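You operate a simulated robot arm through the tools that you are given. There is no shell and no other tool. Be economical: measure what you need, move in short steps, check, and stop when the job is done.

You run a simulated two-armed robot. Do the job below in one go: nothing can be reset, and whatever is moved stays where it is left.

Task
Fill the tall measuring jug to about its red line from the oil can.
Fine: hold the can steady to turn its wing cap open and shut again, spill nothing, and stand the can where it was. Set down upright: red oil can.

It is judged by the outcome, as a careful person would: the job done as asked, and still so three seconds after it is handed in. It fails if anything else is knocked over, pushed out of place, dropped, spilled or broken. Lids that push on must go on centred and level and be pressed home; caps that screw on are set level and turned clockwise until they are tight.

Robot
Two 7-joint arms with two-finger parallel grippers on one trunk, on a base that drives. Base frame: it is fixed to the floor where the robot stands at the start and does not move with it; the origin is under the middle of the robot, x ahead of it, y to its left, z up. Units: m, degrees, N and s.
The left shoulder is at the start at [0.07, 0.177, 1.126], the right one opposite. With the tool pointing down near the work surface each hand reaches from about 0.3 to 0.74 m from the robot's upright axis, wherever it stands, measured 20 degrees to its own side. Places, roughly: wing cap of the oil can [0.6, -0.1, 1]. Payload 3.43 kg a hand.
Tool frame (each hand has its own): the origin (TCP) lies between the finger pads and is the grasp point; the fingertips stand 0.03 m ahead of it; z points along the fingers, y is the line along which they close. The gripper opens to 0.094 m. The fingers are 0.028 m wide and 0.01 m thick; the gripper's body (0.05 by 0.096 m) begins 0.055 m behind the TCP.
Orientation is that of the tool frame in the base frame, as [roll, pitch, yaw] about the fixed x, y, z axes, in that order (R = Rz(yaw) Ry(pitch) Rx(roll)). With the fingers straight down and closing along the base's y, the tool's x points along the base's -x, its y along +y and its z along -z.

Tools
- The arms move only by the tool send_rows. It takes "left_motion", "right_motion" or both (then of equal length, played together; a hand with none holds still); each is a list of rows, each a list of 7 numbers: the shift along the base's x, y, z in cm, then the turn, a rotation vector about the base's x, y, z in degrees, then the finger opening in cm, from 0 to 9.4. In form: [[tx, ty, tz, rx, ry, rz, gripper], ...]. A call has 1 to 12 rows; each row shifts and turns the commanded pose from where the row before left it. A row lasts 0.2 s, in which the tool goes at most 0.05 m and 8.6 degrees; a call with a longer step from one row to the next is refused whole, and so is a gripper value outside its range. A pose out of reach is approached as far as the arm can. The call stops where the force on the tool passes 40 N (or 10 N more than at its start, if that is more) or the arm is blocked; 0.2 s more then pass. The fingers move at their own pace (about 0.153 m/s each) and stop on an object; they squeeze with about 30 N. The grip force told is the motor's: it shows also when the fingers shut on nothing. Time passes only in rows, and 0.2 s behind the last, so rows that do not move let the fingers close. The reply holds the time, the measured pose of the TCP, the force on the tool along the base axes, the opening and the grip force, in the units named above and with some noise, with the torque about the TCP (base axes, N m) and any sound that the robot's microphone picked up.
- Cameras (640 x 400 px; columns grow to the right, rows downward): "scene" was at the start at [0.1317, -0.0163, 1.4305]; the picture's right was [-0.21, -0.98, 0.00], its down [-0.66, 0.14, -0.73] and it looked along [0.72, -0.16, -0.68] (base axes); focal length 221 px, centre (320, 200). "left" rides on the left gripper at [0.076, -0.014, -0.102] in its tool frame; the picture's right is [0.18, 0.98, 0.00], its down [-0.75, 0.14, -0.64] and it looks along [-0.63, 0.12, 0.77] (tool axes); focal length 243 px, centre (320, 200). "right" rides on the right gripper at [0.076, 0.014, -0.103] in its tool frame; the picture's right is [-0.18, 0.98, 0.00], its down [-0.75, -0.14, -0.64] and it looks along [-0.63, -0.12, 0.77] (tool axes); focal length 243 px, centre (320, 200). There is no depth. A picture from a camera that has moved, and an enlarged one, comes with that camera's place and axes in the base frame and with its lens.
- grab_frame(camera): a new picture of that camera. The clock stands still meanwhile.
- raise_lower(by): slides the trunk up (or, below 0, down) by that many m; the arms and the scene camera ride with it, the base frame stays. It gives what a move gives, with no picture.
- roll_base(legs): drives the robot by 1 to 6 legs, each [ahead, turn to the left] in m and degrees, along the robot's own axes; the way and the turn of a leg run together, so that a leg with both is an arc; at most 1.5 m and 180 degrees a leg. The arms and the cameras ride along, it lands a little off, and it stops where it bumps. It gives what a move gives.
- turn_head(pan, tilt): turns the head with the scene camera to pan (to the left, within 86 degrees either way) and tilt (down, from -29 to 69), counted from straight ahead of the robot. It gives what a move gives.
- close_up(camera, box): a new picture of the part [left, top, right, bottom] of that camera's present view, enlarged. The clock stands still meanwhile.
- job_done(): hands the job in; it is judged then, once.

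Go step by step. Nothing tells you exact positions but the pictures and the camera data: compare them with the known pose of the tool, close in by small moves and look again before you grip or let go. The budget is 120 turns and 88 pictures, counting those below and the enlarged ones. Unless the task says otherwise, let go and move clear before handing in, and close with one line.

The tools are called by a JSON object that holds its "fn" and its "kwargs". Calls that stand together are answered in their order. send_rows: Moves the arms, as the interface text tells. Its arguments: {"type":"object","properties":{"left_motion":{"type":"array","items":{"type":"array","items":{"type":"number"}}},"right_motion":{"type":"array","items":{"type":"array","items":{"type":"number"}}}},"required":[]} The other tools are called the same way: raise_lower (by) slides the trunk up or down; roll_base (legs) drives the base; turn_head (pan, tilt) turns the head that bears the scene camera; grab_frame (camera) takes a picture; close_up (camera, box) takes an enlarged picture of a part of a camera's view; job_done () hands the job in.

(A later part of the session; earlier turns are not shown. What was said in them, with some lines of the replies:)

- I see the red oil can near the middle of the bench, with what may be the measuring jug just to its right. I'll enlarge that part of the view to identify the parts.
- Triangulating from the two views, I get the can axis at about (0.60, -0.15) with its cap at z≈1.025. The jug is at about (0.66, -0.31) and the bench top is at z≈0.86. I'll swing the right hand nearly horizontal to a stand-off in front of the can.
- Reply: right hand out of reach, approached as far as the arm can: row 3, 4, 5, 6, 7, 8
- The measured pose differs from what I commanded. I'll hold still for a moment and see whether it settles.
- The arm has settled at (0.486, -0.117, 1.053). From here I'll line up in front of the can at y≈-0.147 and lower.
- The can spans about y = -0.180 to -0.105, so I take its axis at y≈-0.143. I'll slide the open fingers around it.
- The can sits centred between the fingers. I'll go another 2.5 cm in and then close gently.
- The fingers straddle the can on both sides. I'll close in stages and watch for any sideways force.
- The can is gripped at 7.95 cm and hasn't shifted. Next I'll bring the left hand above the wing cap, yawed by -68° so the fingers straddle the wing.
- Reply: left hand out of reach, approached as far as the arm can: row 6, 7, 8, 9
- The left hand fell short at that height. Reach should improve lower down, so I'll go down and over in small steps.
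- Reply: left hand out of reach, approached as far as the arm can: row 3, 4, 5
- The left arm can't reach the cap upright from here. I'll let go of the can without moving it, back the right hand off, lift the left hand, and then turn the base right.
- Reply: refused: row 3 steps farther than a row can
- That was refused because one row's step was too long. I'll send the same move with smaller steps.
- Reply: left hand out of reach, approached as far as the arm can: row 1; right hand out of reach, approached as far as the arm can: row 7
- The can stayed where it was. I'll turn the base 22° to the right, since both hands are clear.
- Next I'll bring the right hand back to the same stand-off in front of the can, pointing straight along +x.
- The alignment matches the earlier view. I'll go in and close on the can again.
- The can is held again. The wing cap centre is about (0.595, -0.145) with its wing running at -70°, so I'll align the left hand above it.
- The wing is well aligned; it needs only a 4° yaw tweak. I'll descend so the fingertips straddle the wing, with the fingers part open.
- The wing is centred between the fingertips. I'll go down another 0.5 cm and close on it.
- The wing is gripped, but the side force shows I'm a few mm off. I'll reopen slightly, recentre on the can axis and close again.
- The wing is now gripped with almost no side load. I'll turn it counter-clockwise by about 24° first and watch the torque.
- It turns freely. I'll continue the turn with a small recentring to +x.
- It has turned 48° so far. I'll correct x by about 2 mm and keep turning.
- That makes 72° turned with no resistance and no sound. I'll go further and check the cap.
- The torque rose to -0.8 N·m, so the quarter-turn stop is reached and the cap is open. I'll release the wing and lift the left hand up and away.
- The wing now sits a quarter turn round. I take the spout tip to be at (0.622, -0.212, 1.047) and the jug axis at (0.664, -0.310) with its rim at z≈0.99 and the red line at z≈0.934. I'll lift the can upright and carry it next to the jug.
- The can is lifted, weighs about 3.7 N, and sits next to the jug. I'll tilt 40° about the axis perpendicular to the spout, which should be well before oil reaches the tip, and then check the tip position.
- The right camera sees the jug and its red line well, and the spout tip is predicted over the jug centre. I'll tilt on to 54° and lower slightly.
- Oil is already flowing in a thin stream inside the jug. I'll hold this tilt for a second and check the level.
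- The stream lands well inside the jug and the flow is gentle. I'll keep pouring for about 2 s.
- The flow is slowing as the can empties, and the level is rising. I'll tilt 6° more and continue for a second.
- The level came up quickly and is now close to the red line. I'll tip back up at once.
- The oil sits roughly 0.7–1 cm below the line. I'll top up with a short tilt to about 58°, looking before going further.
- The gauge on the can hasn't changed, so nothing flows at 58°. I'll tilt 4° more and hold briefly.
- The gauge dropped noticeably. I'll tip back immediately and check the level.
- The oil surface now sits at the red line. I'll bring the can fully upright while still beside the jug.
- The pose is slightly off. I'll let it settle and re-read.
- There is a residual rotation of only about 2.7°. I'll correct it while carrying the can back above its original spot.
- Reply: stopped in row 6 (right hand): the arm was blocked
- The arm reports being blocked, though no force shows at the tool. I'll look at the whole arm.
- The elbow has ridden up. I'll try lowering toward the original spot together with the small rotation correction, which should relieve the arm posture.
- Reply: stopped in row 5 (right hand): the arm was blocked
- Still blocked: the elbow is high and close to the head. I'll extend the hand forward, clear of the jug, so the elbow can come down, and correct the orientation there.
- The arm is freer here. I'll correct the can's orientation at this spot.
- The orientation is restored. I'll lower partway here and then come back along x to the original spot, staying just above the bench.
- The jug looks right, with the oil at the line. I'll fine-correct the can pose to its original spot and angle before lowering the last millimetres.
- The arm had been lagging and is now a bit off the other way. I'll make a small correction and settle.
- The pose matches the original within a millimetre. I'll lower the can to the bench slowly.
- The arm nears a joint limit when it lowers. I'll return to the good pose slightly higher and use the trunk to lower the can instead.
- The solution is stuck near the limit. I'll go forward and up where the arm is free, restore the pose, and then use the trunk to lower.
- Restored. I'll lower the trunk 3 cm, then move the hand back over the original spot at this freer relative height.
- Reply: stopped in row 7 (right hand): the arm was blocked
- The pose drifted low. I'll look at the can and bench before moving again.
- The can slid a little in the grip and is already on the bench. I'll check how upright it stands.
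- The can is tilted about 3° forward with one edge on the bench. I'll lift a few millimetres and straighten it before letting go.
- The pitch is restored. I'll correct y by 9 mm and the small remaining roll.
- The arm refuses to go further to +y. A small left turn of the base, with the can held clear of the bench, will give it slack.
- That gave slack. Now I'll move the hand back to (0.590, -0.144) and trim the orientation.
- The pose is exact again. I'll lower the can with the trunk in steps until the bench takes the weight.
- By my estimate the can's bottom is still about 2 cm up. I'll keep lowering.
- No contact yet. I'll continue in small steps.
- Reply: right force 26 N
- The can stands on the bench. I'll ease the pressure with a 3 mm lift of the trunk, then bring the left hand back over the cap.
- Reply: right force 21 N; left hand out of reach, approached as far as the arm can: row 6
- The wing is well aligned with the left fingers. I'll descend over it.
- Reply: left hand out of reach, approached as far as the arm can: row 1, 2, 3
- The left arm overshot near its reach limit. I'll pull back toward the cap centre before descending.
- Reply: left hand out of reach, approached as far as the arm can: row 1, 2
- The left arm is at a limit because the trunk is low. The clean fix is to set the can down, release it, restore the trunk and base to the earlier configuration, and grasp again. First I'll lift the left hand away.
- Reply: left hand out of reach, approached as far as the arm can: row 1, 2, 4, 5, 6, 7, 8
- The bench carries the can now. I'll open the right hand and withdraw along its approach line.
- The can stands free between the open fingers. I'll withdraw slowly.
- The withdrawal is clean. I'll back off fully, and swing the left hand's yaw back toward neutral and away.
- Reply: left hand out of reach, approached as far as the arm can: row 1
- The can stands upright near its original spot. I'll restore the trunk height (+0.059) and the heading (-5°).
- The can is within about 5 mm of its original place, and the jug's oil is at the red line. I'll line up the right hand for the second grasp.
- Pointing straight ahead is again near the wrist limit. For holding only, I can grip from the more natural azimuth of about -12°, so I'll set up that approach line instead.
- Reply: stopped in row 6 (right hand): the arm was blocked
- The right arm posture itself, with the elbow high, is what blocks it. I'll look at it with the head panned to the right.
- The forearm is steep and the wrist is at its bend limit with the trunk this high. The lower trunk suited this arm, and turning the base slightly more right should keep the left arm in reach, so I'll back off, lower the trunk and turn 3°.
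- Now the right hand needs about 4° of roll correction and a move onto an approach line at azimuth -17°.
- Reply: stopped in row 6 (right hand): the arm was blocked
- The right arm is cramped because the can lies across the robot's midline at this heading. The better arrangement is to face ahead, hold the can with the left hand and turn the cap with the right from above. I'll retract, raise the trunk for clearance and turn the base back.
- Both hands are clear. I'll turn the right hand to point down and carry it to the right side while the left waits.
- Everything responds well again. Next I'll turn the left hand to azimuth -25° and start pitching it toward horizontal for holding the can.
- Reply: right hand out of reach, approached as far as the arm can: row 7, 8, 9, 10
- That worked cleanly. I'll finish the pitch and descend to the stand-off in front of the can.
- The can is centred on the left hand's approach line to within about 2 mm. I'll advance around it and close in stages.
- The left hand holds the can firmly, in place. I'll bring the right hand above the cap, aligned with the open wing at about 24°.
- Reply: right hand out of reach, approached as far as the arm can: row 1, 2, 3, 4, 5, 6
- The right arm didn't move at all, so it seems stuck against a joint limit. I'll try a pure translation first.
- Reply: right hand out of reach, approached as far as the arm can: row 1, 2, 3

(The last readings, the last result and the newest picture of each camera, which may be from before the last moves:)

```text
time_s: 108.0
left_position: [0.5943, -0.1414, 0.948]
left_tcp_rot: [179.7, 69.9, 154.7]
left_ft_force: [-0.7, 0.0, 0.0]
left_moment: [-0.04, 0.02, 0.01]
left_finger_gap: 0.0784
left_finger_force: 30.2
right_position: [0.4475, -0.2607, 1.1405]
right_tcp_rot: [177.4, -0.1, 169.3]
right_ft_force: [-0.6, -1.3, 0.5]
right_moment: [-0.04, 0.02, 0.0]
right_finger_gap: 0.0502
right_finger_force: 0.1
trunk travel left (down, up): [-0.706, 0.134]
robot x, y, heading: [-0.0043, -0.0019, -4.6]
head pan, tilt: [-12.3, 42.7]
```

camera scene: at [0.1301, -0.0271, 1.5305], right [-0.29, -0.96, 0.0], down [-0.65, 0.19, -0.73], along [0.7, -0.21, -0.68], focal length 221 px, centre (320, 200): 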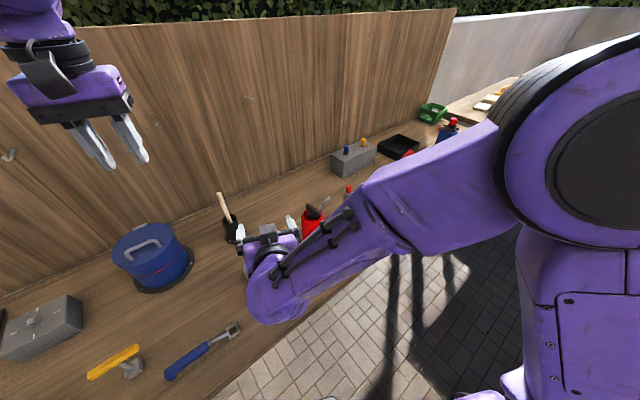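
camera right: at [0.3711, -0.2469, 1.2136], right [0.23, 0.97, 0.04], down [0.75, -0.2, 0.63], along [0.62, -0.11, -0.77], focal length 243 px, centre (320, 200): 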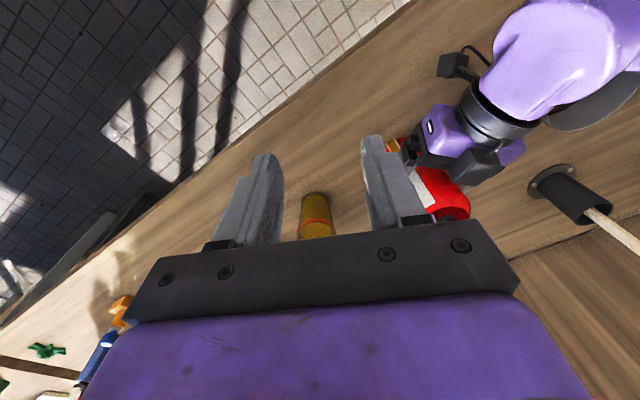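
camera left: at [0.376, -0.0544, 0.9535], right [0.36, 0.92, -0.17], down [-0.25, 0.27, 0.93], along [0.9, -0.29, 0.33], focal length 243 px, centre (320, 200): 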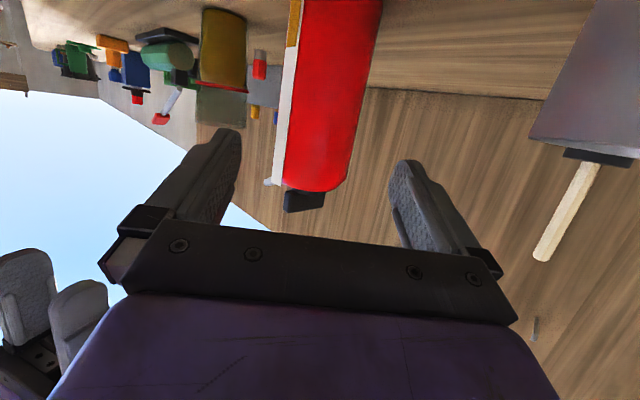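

Upward with negative yaw is free, so a wrist limit is what blocked it. I'll extend over the cap first with this yaw and try turning there.

{"fn": "send_rows", "kwargs": {"right_motion": [[2.5, 1.5, 0, 0, 0, 0, 5], [2.5, 2, 0, 0, 0, 0, 5], [2.5, 2, 0, 0, 0, 0, 5], [2.5, 2, 0, 0, 0, 0, 5], [2.5, 2, 0, 0, 0, 0, 5], [2.5, 2, 0, 0, 0, 0, 5], [0, 0, 0, 0, 0, 0, 5]]}}

{"fn": "send_rows", "kwargs": {"right_motion": [[0, 0, 0, -0.7, 0, 5, 5], [0, 0, 0, -0.7, 0, 5, 5], [0, 0, 0, -0.7, 0, 5, 5], [0, 0, 0, -0.5, 0, 5, 5], [0, 0, 0, 0, 0, 5, 5], [0, 0, 0, 0, 0, 5, 5], [0, 0, 0, 0, 0, 5, 5], [0, 0, 0, 0, 0, 0, 5]]}}

```text
time_s: 109.7
left_position: [0.5944, -0.1407, 0.9478]
left_tcp_rot: [179.6, 69.8, 154.7]
left_ft_force: [-0.4, -0.4, 0.8]
left_moment: [-0.07, -0.04, -0.08]
left_finger_gap: 0.0784
left_finger_force: 30.3
right_position: [0.5645, -0.1721, 1.1402]
right_tcp_rot: [177.4, -0.1, 169.3]
right_ft_force: [-0.3, 0.4, 0.2]
right_moment: [0.0, -0.01, -0.01]
right_finger_gap: 0.0498
right_finger_force: 0.0
right hand out of reach, approached as far as the arm can: row 5, 6
trunk travel left (down, up): [-0.706, 0.134]
robot x, y, heading: [-0.0011, 0.0007, -4.2]
head pan, tilt: [-12.3, 42.7]
```

```text
time_s: 111.5
left_position: [0.594, -0.1418, 0.9484]
left_tcp_rot: [179.7, 70.0, 154.7]
left_ft_force: [-1.4, 0.3, -0.3]
left_moment: [-0.01, 0.03, -0.06]
left_finger_gap: 0.0782
left_finger_force: 30.5
right_position: [0.5637, -0.1737, 1.1405]
right_tcp_rot: [177.3, 0.0, 169.4]
right_ft_force: [0.9, 0.9, 0.2]
right_moment: [-0.01, 0.03, -0.01]
right_finger_gap: 0.0499
right_finger_force: 0.1
right hand out of reach, approached as far as the arm can: row 1, 2, 3, 4, 5, 6, 7
trunk travel left (down, up): [-0.706, 0.134]
robot x, y, heading: [-0.0036, 0.0025, -4.3]
head pan, tilt: [-12.3, 42.7]
```

Positive yaw is exhausted, but the wing can equally be gripped with the hand turned the other way round. I'll rotate -145° instead, which also leaves room to turn clockwise for closing.

{"fn": "send_rows", "kwargs": {"right_motion": [[0, 0, 0, 0, 0, -8.5, 5], [0, 0, 0, 0, 0, -8.5, 5], [0, 0, 0, 0, 0, -8.5, 5], [0, 0, 0, 0, 0, -8.5, 5], [0, 0, 0, 0, 0, -8.5, 5], [0, 0, 0, 0, 0, -8.5, 5], [0, 0, 0, 0, 0, -8.5, 5], [0, 0, 0, 0, 0, -8.5, 5], [0, 0, 0, 0, 0, -8.5, 5], [0, 0, 0, 0, 0, -8.5, 5], [0, 0, 0, 0, 0, 0, 5]]}}

```text
time_s: 113.8
left_position: [0.5952, -0.1422, 0.9477]
left_tcp_rot: [179.7, 69.9, 154.7]
left_ft_force: [-1.0, 0.7, 0.0]
left_moment: [-0.02, 0.02, -0.01]
left_finger_gap: 0.0784
left_finger_force: 30.0
right_position: [0.5633, -0.1726, 1.1406]
right_tcp_rot: [177.4, 0.0, 84.2]
right_ft_force: [0.4, -1.0, 0.0]
right_moment: [0.01, -0.04, 0.0]
right_finger_gap: 0.0498
right_finger_force: 0.0
trunk travel left (down, up): [-0.706, 0.134]
robot x, y, heading: [0.0004, 0.0021, -4.2]
head pan, tilt: [-12.3, 42.7]
```

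That is free. I'll continue to the 180° equivalent, remove the 2.6° tilt and move over the cap.

{"fn": "send_rows", "kwargs": {"right_motion": [[0.6, 0.5, 0, 0, 0.5, -8.5, 5], [0.6, 0.5, 0, 0, 0.5, -8.5, 5], [0.6, 0.5, 0, 0, 0.5, -8.5, 5], [0.6, 0.5, 0, 0, 0.5, -8.5, 5], [0.6, 0.5, -1, 0, 0.6, -8.5, 5], [0.6, 0.4, -1, 0, 0, -8.5, 5], [0, 0, 0, 0, 0, -8.5, 5], [0, 0, 0, 0, 0, 0, 5], [0, 0, 0, 0, 0, 0, 5]]}}

{"fn": "grab_frame", "kwargs": {"camera": "right"}}

```text
time_s: 115.8
left_position: [0.5939, -0.141, 0.9475]
left_tcp_rot: [179.7, 69.9, 154.8]
left_ft_force: [-0.2, 0.3, -0.7]
left_moment: [0.03, -0.03, -0.01]
left_finger_gap: 0.0782
left_finger_force: 29.8
right_position: [0.5981, -0.1436, 1.1196]
right_tcp_rot: [179.5, 1.2, 24.7]
right_ft_force: [0.0, 0.5, -0.7]
right_moment: [0.01, 0.01, 0.02]
right_finger_gap: 0.05
right_finger_force: 0.1
trunk travel left (down, up): [-0.706, 0.134]
robot x, y, heading: [-0.0005, 0.0002, -4.4]
head pan, tilt: [-12.3, 42.7]
```

```text
11 pictures are left
camera right: at [0.6762, -0.123, 1.2193], right [0.24, -0.97, 0.01], down [-0.73, -0.18, 0.66], along [-0.63, -0.17, -0.75], focal length 243 px, centre (320, 200)
```

right: 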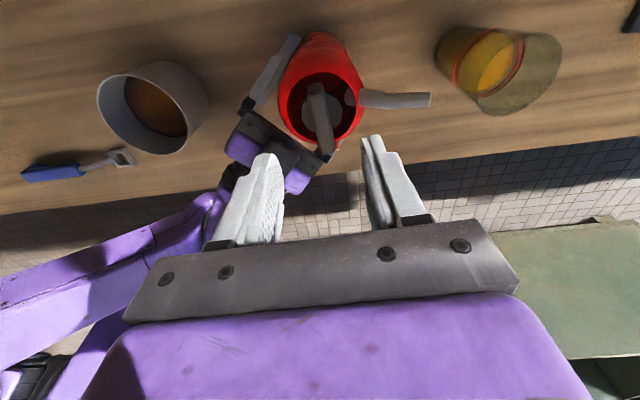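

The wing lies exactly along the gap between the right fingers. I'll descend and close on it.

{"fn": "send_rows", "kwargs": {"right_motion": [[0.2, 0, -2, 0, 0, 0, 3.6], [0, 0, -2, 0, 0, 0, 3.4], [0, 0, -1.2, 0, 0, 0, 3.4], [0, 0, -0.6, 0, 0, 0, 3.4], [0, 0, 0, 0, 0, 0, 3.4]]}}

{"fn": "grab_frame", "kwargs": {"camera": "right"}}

```text
time_s: 117.0
left_position: [0.5942, -0.1409, 0.9484]
left_tcp_rot: [179.7, 69.9, 154.7]
left_ft_force: [0.1, 0.4, 0.2]
left_moment: [0.0, -0.06, -0.01]
left_finger_gap: 0.0784
left_finger_force: 29.9
right_position: [0.6007, -0.144, 1.0624]
right_tcp_rot: [179.6, 1.3, 24.8]
right_ft_force: [0.4, 0.7, 0.9]
right_moment: [0.0, 0.04, -0.01]
right_finger_gap: 0.0341
right_finger_force: 0.0
trunk travel left (down, up): [-0.706, 0.134]
robot x, y, heading: [-0.0011, -0.0008, -4.3]
head pan, tilt: [-12.3, 42.7]
```

```text
10 pictures are left
camera right: at [0.6779, -0.1236, 1.1617], right [0.25, -0.97, 0.01], down [-0.73, -0.18, 0.66], along [-0.63, -0.17, -0.75], focal length 243 px, centre (320, 200)
```

right: 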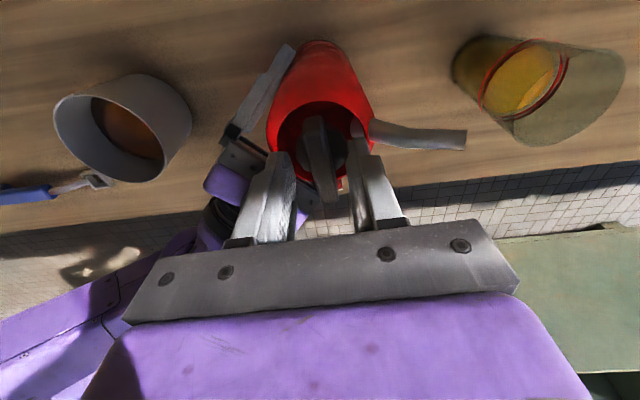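

The wing is centred between the fingers. I'll close on it and check the side force.

{"fn": "send_rows", "kwargs": {"right_motion": [[0, 0, -0.1, 0, 0, 0, 2.2], [0, 0, 0, 0, 0, 0, 1.0], [0, 0, 0, 0, 0, 0, 0.5], [0, 0, 0, 0, 0, 0, 0.5]]}}

```text
time_s: 118.0
left_position: [0.5932, -0.1406, 0.9472]
left_tcp_rot: [179.7, 69.8, 154.8]
left_ft_force: [-8.9, 12.7, 1.7]
left_moment: [-1.01, -0.46, 0.09]
left_finger_gap: 0.0784
left_finger_force: 29.9
right_position: [0.6013, -0.1458, 1.0619]
right_tcp_rot: [179.5, 1.1, 24.8]
right_ft_force: [7.2, -11.6, -0.5]
right_moment: [-0.1, -0.36, 0.0]
right_finger_gap: 0.0116
right_finger_force: 29.6
trunk travel left (down, up): [-0.706, 0.134]
robot x, y, heading: [0.0022, -0.0005, -3.9]
head pan, tilt: [-12.3, 42.7]
```

There is a small side load, so I'll shift about 3 mm with it. Then I'll start turning clockwise.

{"fn": "send_rows", "kwargs": {"right_motion": [[0.12, -0.2, 0, 0, 0, 0, 0.5], [0, 0, 0, 0, 0, -8, 0.5], [0, 0, 0, 0, 0, -8, 0.5], [0, 0, 0, 0, 0, -8, 0.5], [0, 0, 0, 0, 0, 0, 0.5]]}}

```text
time_s: 119.2
left_position: [0.5939, -0.1421, 0.9473]
left_tcp_rot: [179.4, 70.0, 154.5]
left_ft_force: [2.0, 0.9, 1.7]
left_moment: [0.01, 0.17, -0.01]
left_finger_gap: 0.0786
left_finger_force: 29.8
right_position: [0.6023, -0.146, 1.0607]
right_tcp_rot: [179.7, 1.3, 0.7]
right_ft_force: [0.0, -1.4, 0.7]
right_moment: [0.01, -0.2, -0.02]
right_finger_gap: 0.0112
right_finger_force: 29.7
trunk travel left (down, up): [-0.706, 0.134]
robot x, y, heading: [-0.0015, -0.0034, -4.3]
head pan, tilt: [-12.3, 42.7]
```

It turns cleanly with almost no side force. I'll continue clockwise.

{"fn": "send_rows", "kwargs": {"right_motion": [[0, 0, 0, 0, 0, -8, 0.5], [0, 0, 0, 0, 0, -8, 0.5], [0, 0, 0, 0, 0, -8, 0.5], [0, 0, 0, 0, 0, -8, 0.5], [0, 0, 0, 0, 0, -8, 0.5], [0, 0, 0, 0, 0, 0, 0.5]]}}

```text
time_s: 120.7
left_position: [0.5936, -0.1443, 0.9483]
left_tcp_rot: [179.7, 69.9, 154.7]
left_ft_force: [1.4, -14.3, 0.2]
left_moment: [0.59, -0.29, -0.12]
left_finger_gap: 0.0784
left_finger_force: 30.2
right_position: [0.6021, -0.1456, 1.0607]
right_tcp_rot: [179.7, 1.3, -39.2]
right_ft_force: [-1.7, 13.8, 0.2]
right_moment: [0.94, 0.41, 0.03]
right_finger_gap: 0.0112
right_finger_force: 29.9
trunk travel left (down, up): [-0.706, 0.134]
robot x, y, heading: [-0.0011, 0.0003, -4.4]
head pan, tilt: [-12.3, 42.7]
```

It has turned 64°. I'll ease y by 2 mm and go on to the stop.

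{"fn": "send_rows", "kwargs": {"right_motion": [[0, 0.2, 0, 0, 0, -8, 0.5], [0, 0, 0, 0, 0, -8, 0.5], [0, 0, 0, 0, 0, -8, 0.5], [0, 0, 0, 0, 0, 0, 0.5]]}}

```text
time_s: 121.7
left_position: [0.5936, -0.1407, 0.9487]
left_tcp_rot: [179.6, 69.9, 154.6]
left_ft_force: [-12.5, -3.3, 4.6]
left_moment: [0.19, -0.71, -0.09]
left_finger_gap: 0.0782
left_finger_force: 30.0
right_position: [0.6025, -0.1455, 1.062]
right_tcp_rot: [179.6, 1.1, -63.2]
right_ft_force: [12.2, 3.2, -3.9]
right_moment: [0.1, -0.54, 0.03]
right_finger_gap: 0.0112
right_finger_force: 30.0
trunk travel left (down, up): [-0.706, 0.134]
robot x, y, heading: [0.0036, -0.0028, -4.5]
head pan, tilt: [-12.3, 42.7]
```

It has turned 88° with no stop torque yet. I'll continue in small steps until it tightens.

{"fn": "send_rows", "kwargs": {"right_motion": [[0.1, 0, 0, 0, 0, -4, 0.5], [0, 0, 0, 0, 0, -4, 0.5], [0, 0, 0, 0, 0, 0, 0.5]]}}

```text
time_s: 122.5
left_position: [0.5948, -0.1408, 0.9479]
left_tcp_rot: [179.8, 69.9, 154.7]
left_ft_force: [-8.4, 4.4, 6.0]
left_moment: [-0.21, -0.17, -0.85]
left_finger_gap: 0.0783
left_finger_force: 29.5
right_position: [0.6033, -0.1442, 1.0611]
right_tcp_rot: [179.6, 1.1, -71.1]
right_ft_force: [7.5, -3.5, -5.1]
right_moment: [-0.24, -0.71, 0.88]
right_finger_gap: 0.0139
right_finger_force: 30.4
trunk travel left (down, up): [-0.706, 0.134]
robot x, y, heading: [0.0004, 0.0035, -4.5]
head pan, tilt: [-12.3, 42.7]
```

The torque reached 0.88 N·m against the stop, so the cap is shut tight. I'll relax, release the wing, and lift the right hand clear.

{"fn": "send_rows", "kwargs": {"right_motion": [[0, 0, 0, 0, 0, 3, 0.5], [0, 0, 0, 0, 0, 0, 3.6], [0, 0, 0, 0, 0, 0, 3.6], [0, 0, 2.5, 0, 0, 0, 3.6], [0, 0, 2.5, 0, 0, 0, 3.6], [0, 0, 2.5, 0, 0, 0, 3.6], [-1, -2, 2.5, 0, 0, 0, 3.6], [-2, -3, 1, 0, 0, 0, 3.6], [-2, -3, 0, 0, 0, 0, 3.6], [-2, -3, 0, 0, 0, 0, 3.6], [0, 0, 0, 0, 0, 0, 3.6]]}}

{"fn": "close_up", "kwargs": {"camera": "scene", "box": [260, 150, 380, 250]}}

```text
time_s: 124.8
left_position: [0.5938, -0.14, 0.9484]
left_tcp_rot: [179.9, 70.0, 155.0]
left_ft_force: [0.2, -1.0, 0.1]
left_moment: [-0.23, 0.15, -0.03]
left_finger_gap: 0.0781
left_finger_force: 30.2
right_position: [0.5322, -0.2534, 1.1701]
right_tcp_rot: [179.5, 1.1, -68.1]
right_ft_force: [0.1, 0.4, 0.0]
right_moment: [-0.02, -0.03, -0.02]
right_finger_gap: 0.0359
right_finger_force: 0.0
trunk travel left (down, up): [-0.706, 0.134]
robot x, y, heading: [-0.0006, 0.0002, -4.3]
head pan, tilt: [-12.3, 42.7]
```

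```text
4.00 times, centred on (320, 200) of scene
camera zoom: at [0.1309, -0.0252, 1.4304], right [-0.29, -0.96, 0.0], down [-0.65, 0.19, -0.73], along [0.7, -0.21, -0.68], focal length 884 px, centre (320, 200)
```

zoom: 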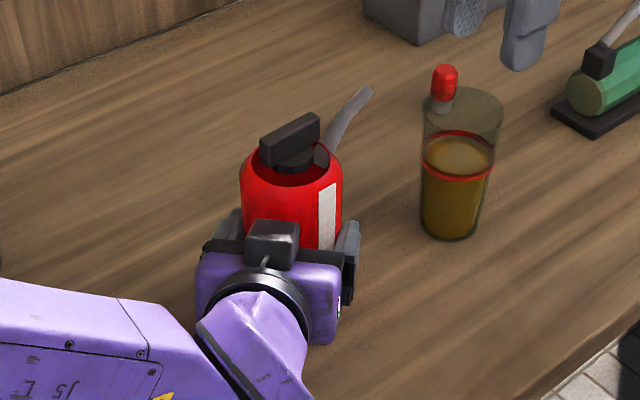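

The cap is closed and aligned with the spout as before, and the oil is at the red line. The can sits about 0.9 cm too far in x, so I'll slide it back gently while it is held.

{"fn": "send_rows", "kwargs": {"left_motion": [[0, 0, 0.15, 0, 0, 0, 7], [-0.3, 0, 0, 0, 0, 0, 7], [-0.3, 0, 0, 0, 0, 0, 7], [-0.3, 0, 0, 0, 0, 0, 7], [0, 0, 0, 0, 0, 0, 7], [0, 0, -0.15, 0, 0, 0, 7], [0, 0, 0, 0, 0, 0, 7], [0, 0, 0, 0, 0, 0, 7]]}}

{"fn": "close_up", "kwargs": {"camera": "scene", "box": [260, 150, 380, 250]}}

```text
time_s: 126.7
left_position: [0.5834, -0.142, 0.9483]
left_tcp_rot: [179.6, 70.0, 154.7]
left_ft_force: [0.5, 0.4, -3.5]
left_moment: [0.05, 0.03, -0.02]
left_finger_gap: 0.0779
left_finger_force: 29.4
right_position: [0.5333, -0.2544, 1.1688]
right_tcp_rot: [179.6, 1.1, -68.2]
right_ft_force: [0.0, 0.2, -0.2]
right_moment: [0.03, -0.02, 0.01]
right_finger_gap: 0.0361
right_finger_force: 0.1
trunk travel left (down, up): [-0.706, 0.134]
robot x, y, heading: [-0.0007, -0.0012, -4.3]
head pan, tilt: [-12.3, 42.7]
```

```text
4.00 times, centred on (320, 200) of scene
camera zoom: at [0.1306, -0.0262, 1.4304], right [-0.29, -0.96, 0.0], down [-0.65, 0.19, -0.73], along [0.7, -0.21, -0.68], focal length 884 px, centre (320, 200)
```

zoom: 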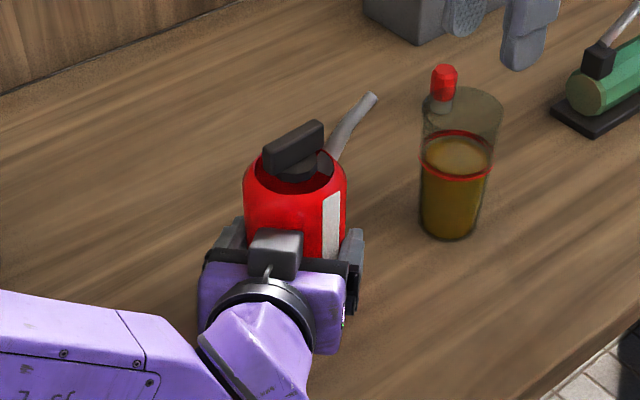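

The can is back in place, but the hand still carries its weight. I'll lower it by a millimetre or two to contact.

{"fn": "send_rows", "kwargs": {"left_motion": [[0, 0, -0.15, 0, 0, 0, 7], [0, 0, 0, 0, 0, 0, 7]]}}

```text
time_s: 127.2
left_position: [0.5849, -0.143, 0.947]
left_tcp_rot: [179.7, 70.0, 154.6]
left_ft_force: [0.8, 0.2, 0.3]
left_moment: [-0.06, 0.09, 0.02]
left_finger_gap: 0.0781
left_finger_force: 30.7
right_position: [0.5347, -0.2546, 1.1702]
right_tcp_rot: [179.5, 1.2, -68.1]
right_ft_force: [-0.1, -0.1, 0.4]
right_moment: [-0.02, -0.01, 0.02]
right_finger_gap: 0.0361
right_finger_force: 0.1
trunk travel left (down, up): [-0.706, 0.134]
robot x, y, heading: [0.0047, -0.0022, -4.1]
head pan, tilt: [-12.3, 42.7]
```

The bench now carries the weight. I'll open the left hand, check that the can stands free, and withdraw along the approach line.

{"fn": "send_rows", "kwargs": {"left_motion": [[0, 0, -0.05, 0, 0, 0, 7], [0, 0, 0, 0, 0, 0, 8.4], [0, 0, 0, 0, 0, 0, 9.4], [0, 0, 0, 0, 0, 0, 9.4], [-1, 0.47, 0.4, 0, 0, 0, 9.4], [-1.5, 0.7, 0.6, 0, 0, 0, 9.4], [-1.8, 0.85, 0.7, 0, 0, 0, 9.4], [-1.8, 0.85, 0.7, 0, 0, 0, 9.4], [-1.8, 0.85, 0.7, 0, 0, 0, 9.4], [-1.5, 0.7, 0.7, 0, 0, 0, 9.4], [0, 0, 0, 0, 0, 0, 9.4]]}}

{"fn": "grab_frame", "kwargs": {"camera": "scene"}}

{"fn": "close_up", "kwargs": {"camera": "scene", "box": [260, 150, 380, 250]}}

```text
time_s: 129.7
left_position: [0.4886, -0.0974, 0.9848]
left_tcp_rot: [179.6, 69.8, 154.8]
left_ft_force: [-0.2, -0.1, -0.1]
left_moment: [0.0, -0.01, -0.02]
left_finger_gap: 0.094
left_finger_force: 0.1
right_position: [0.5333, -0.2542, 1.1687]
right_tcp_rot: [179.6, 1.2, -68.2]
right_ft_force: [0.5, -0.6, -0.3]
right_moment: [0.01, -0.03, -0.02]
right_finger_gap: 0.036
right_finger_force: 0.0
trunk travel left (down, up): [-0.706, 0.134]
robot x, y, heading: [-0.0004, -0.0025, -4.5]
head pan, tilt: [-12.3, 42.7]
```

```text
7 pictures are left
camera scene: at [0.1303, -0.0262, 1.4305], right [-0.29, -0.96, 0.0], down [-0.65, 0.19, -0.73], along [0.7, -0.21, -0.68], focal length 221 px, centre (320, 200)
```

scene: 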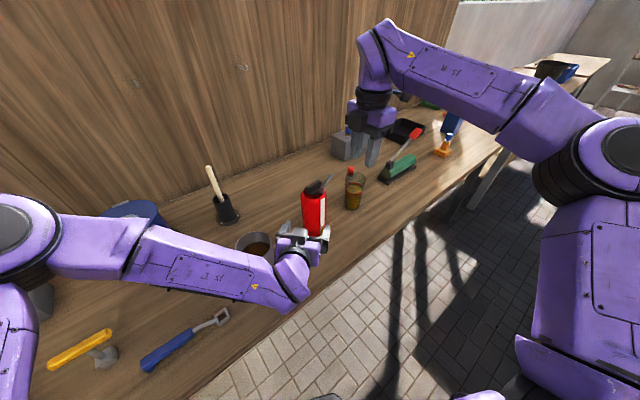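

```text
4.00 times, centred on (320, 200) of scene
camera zoom: at [0.1303, -0.0262, 1.4305], right [-0.29, -0.96, 0.0], down [-0.65, 0.19, -0.73], along [0.7, -0.21, -0.68], focal length 884 px, centre (320, 200)
```

zoom: 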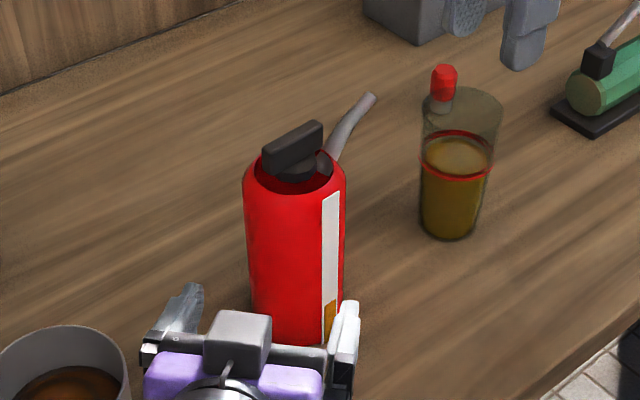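

The can stands upright with its cap shut, the oil is at the red line, and nothing else has moved. I'll lift the left hand clear before handing in.

{"fn": "send_rows", "kwargs": {"left_motion": [[-0.5, 0, 2.5, 0, 0, 0, 9.4], [-0.5, 0, 3, 0, 0, 0, 9.4], [0, 0, 3, 0, 0, 0, 9.4], [0, 0, 3, 0, 0, 0, 9.4], [0, 0, 0, 0, 0, 0, 9.4]]}}

{"fn": "close_up", "kwargs": {"camera": "scene", "box": [220, 130, 420, 260]}}

```text
time_s: 130.8
left_position: [0.4794, -0.099, 1.0985]
left_tcp_rot: [179.7, 69.9, 154.7]
left_ft_force: [0.6, 0.0, -0.2]
left_moment: [-0.04, 0.02, 0.01]
left_finger_gap: 0.0941
left_finger_force: 0.1
right_position: [0.5341, -0.2545, 1.169]
right_tcp_rot: [179.6, 1.2, -68.2]
right_ft_force: [0.4, 0.3, 0.8]
right_moment: [-0.02, 0.02, 0.01]
right_finger_gap: 0.0361
right_finger_force: 0.2
trunk travel left (down, up): [-0.706, 0.134]
robot x, y, heading: [-0.0023, -0.0033, -4.3]
head pan, tilt: [-12.3, 42.7]
```

```text
3.08 times, centred on (320, 195) of scene
camera zoom: at [0.1306, -0.026, 1.4304], right [-0.29, -0.96, 0.0], down [-0.65, 0.19, -0.73], along [0.7, -0.21, -0.68], focal length 680 px, centre (320, 215)
```

zoom: 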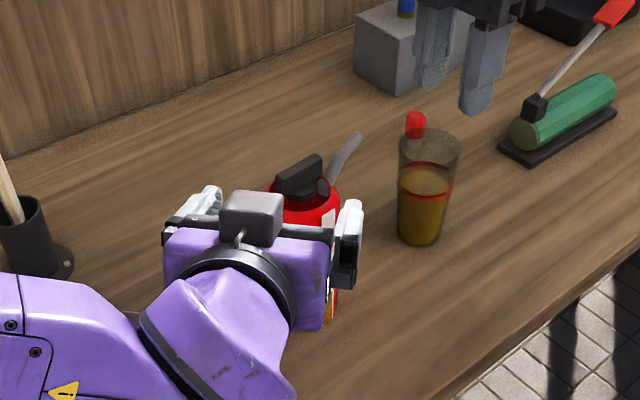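

Both hands are clear, the can stands closed at its place, and the jug is filled to the red line with nothing spilled. I'm handing in.

{"fn": "job_done", "kwargs": {}}

```text
The job is handed in.
```

The measuring jug is filled to about its red line; the oil can's cap is shut tight, and the can stands upright within a few millimetres of where it was, with no spill visible.
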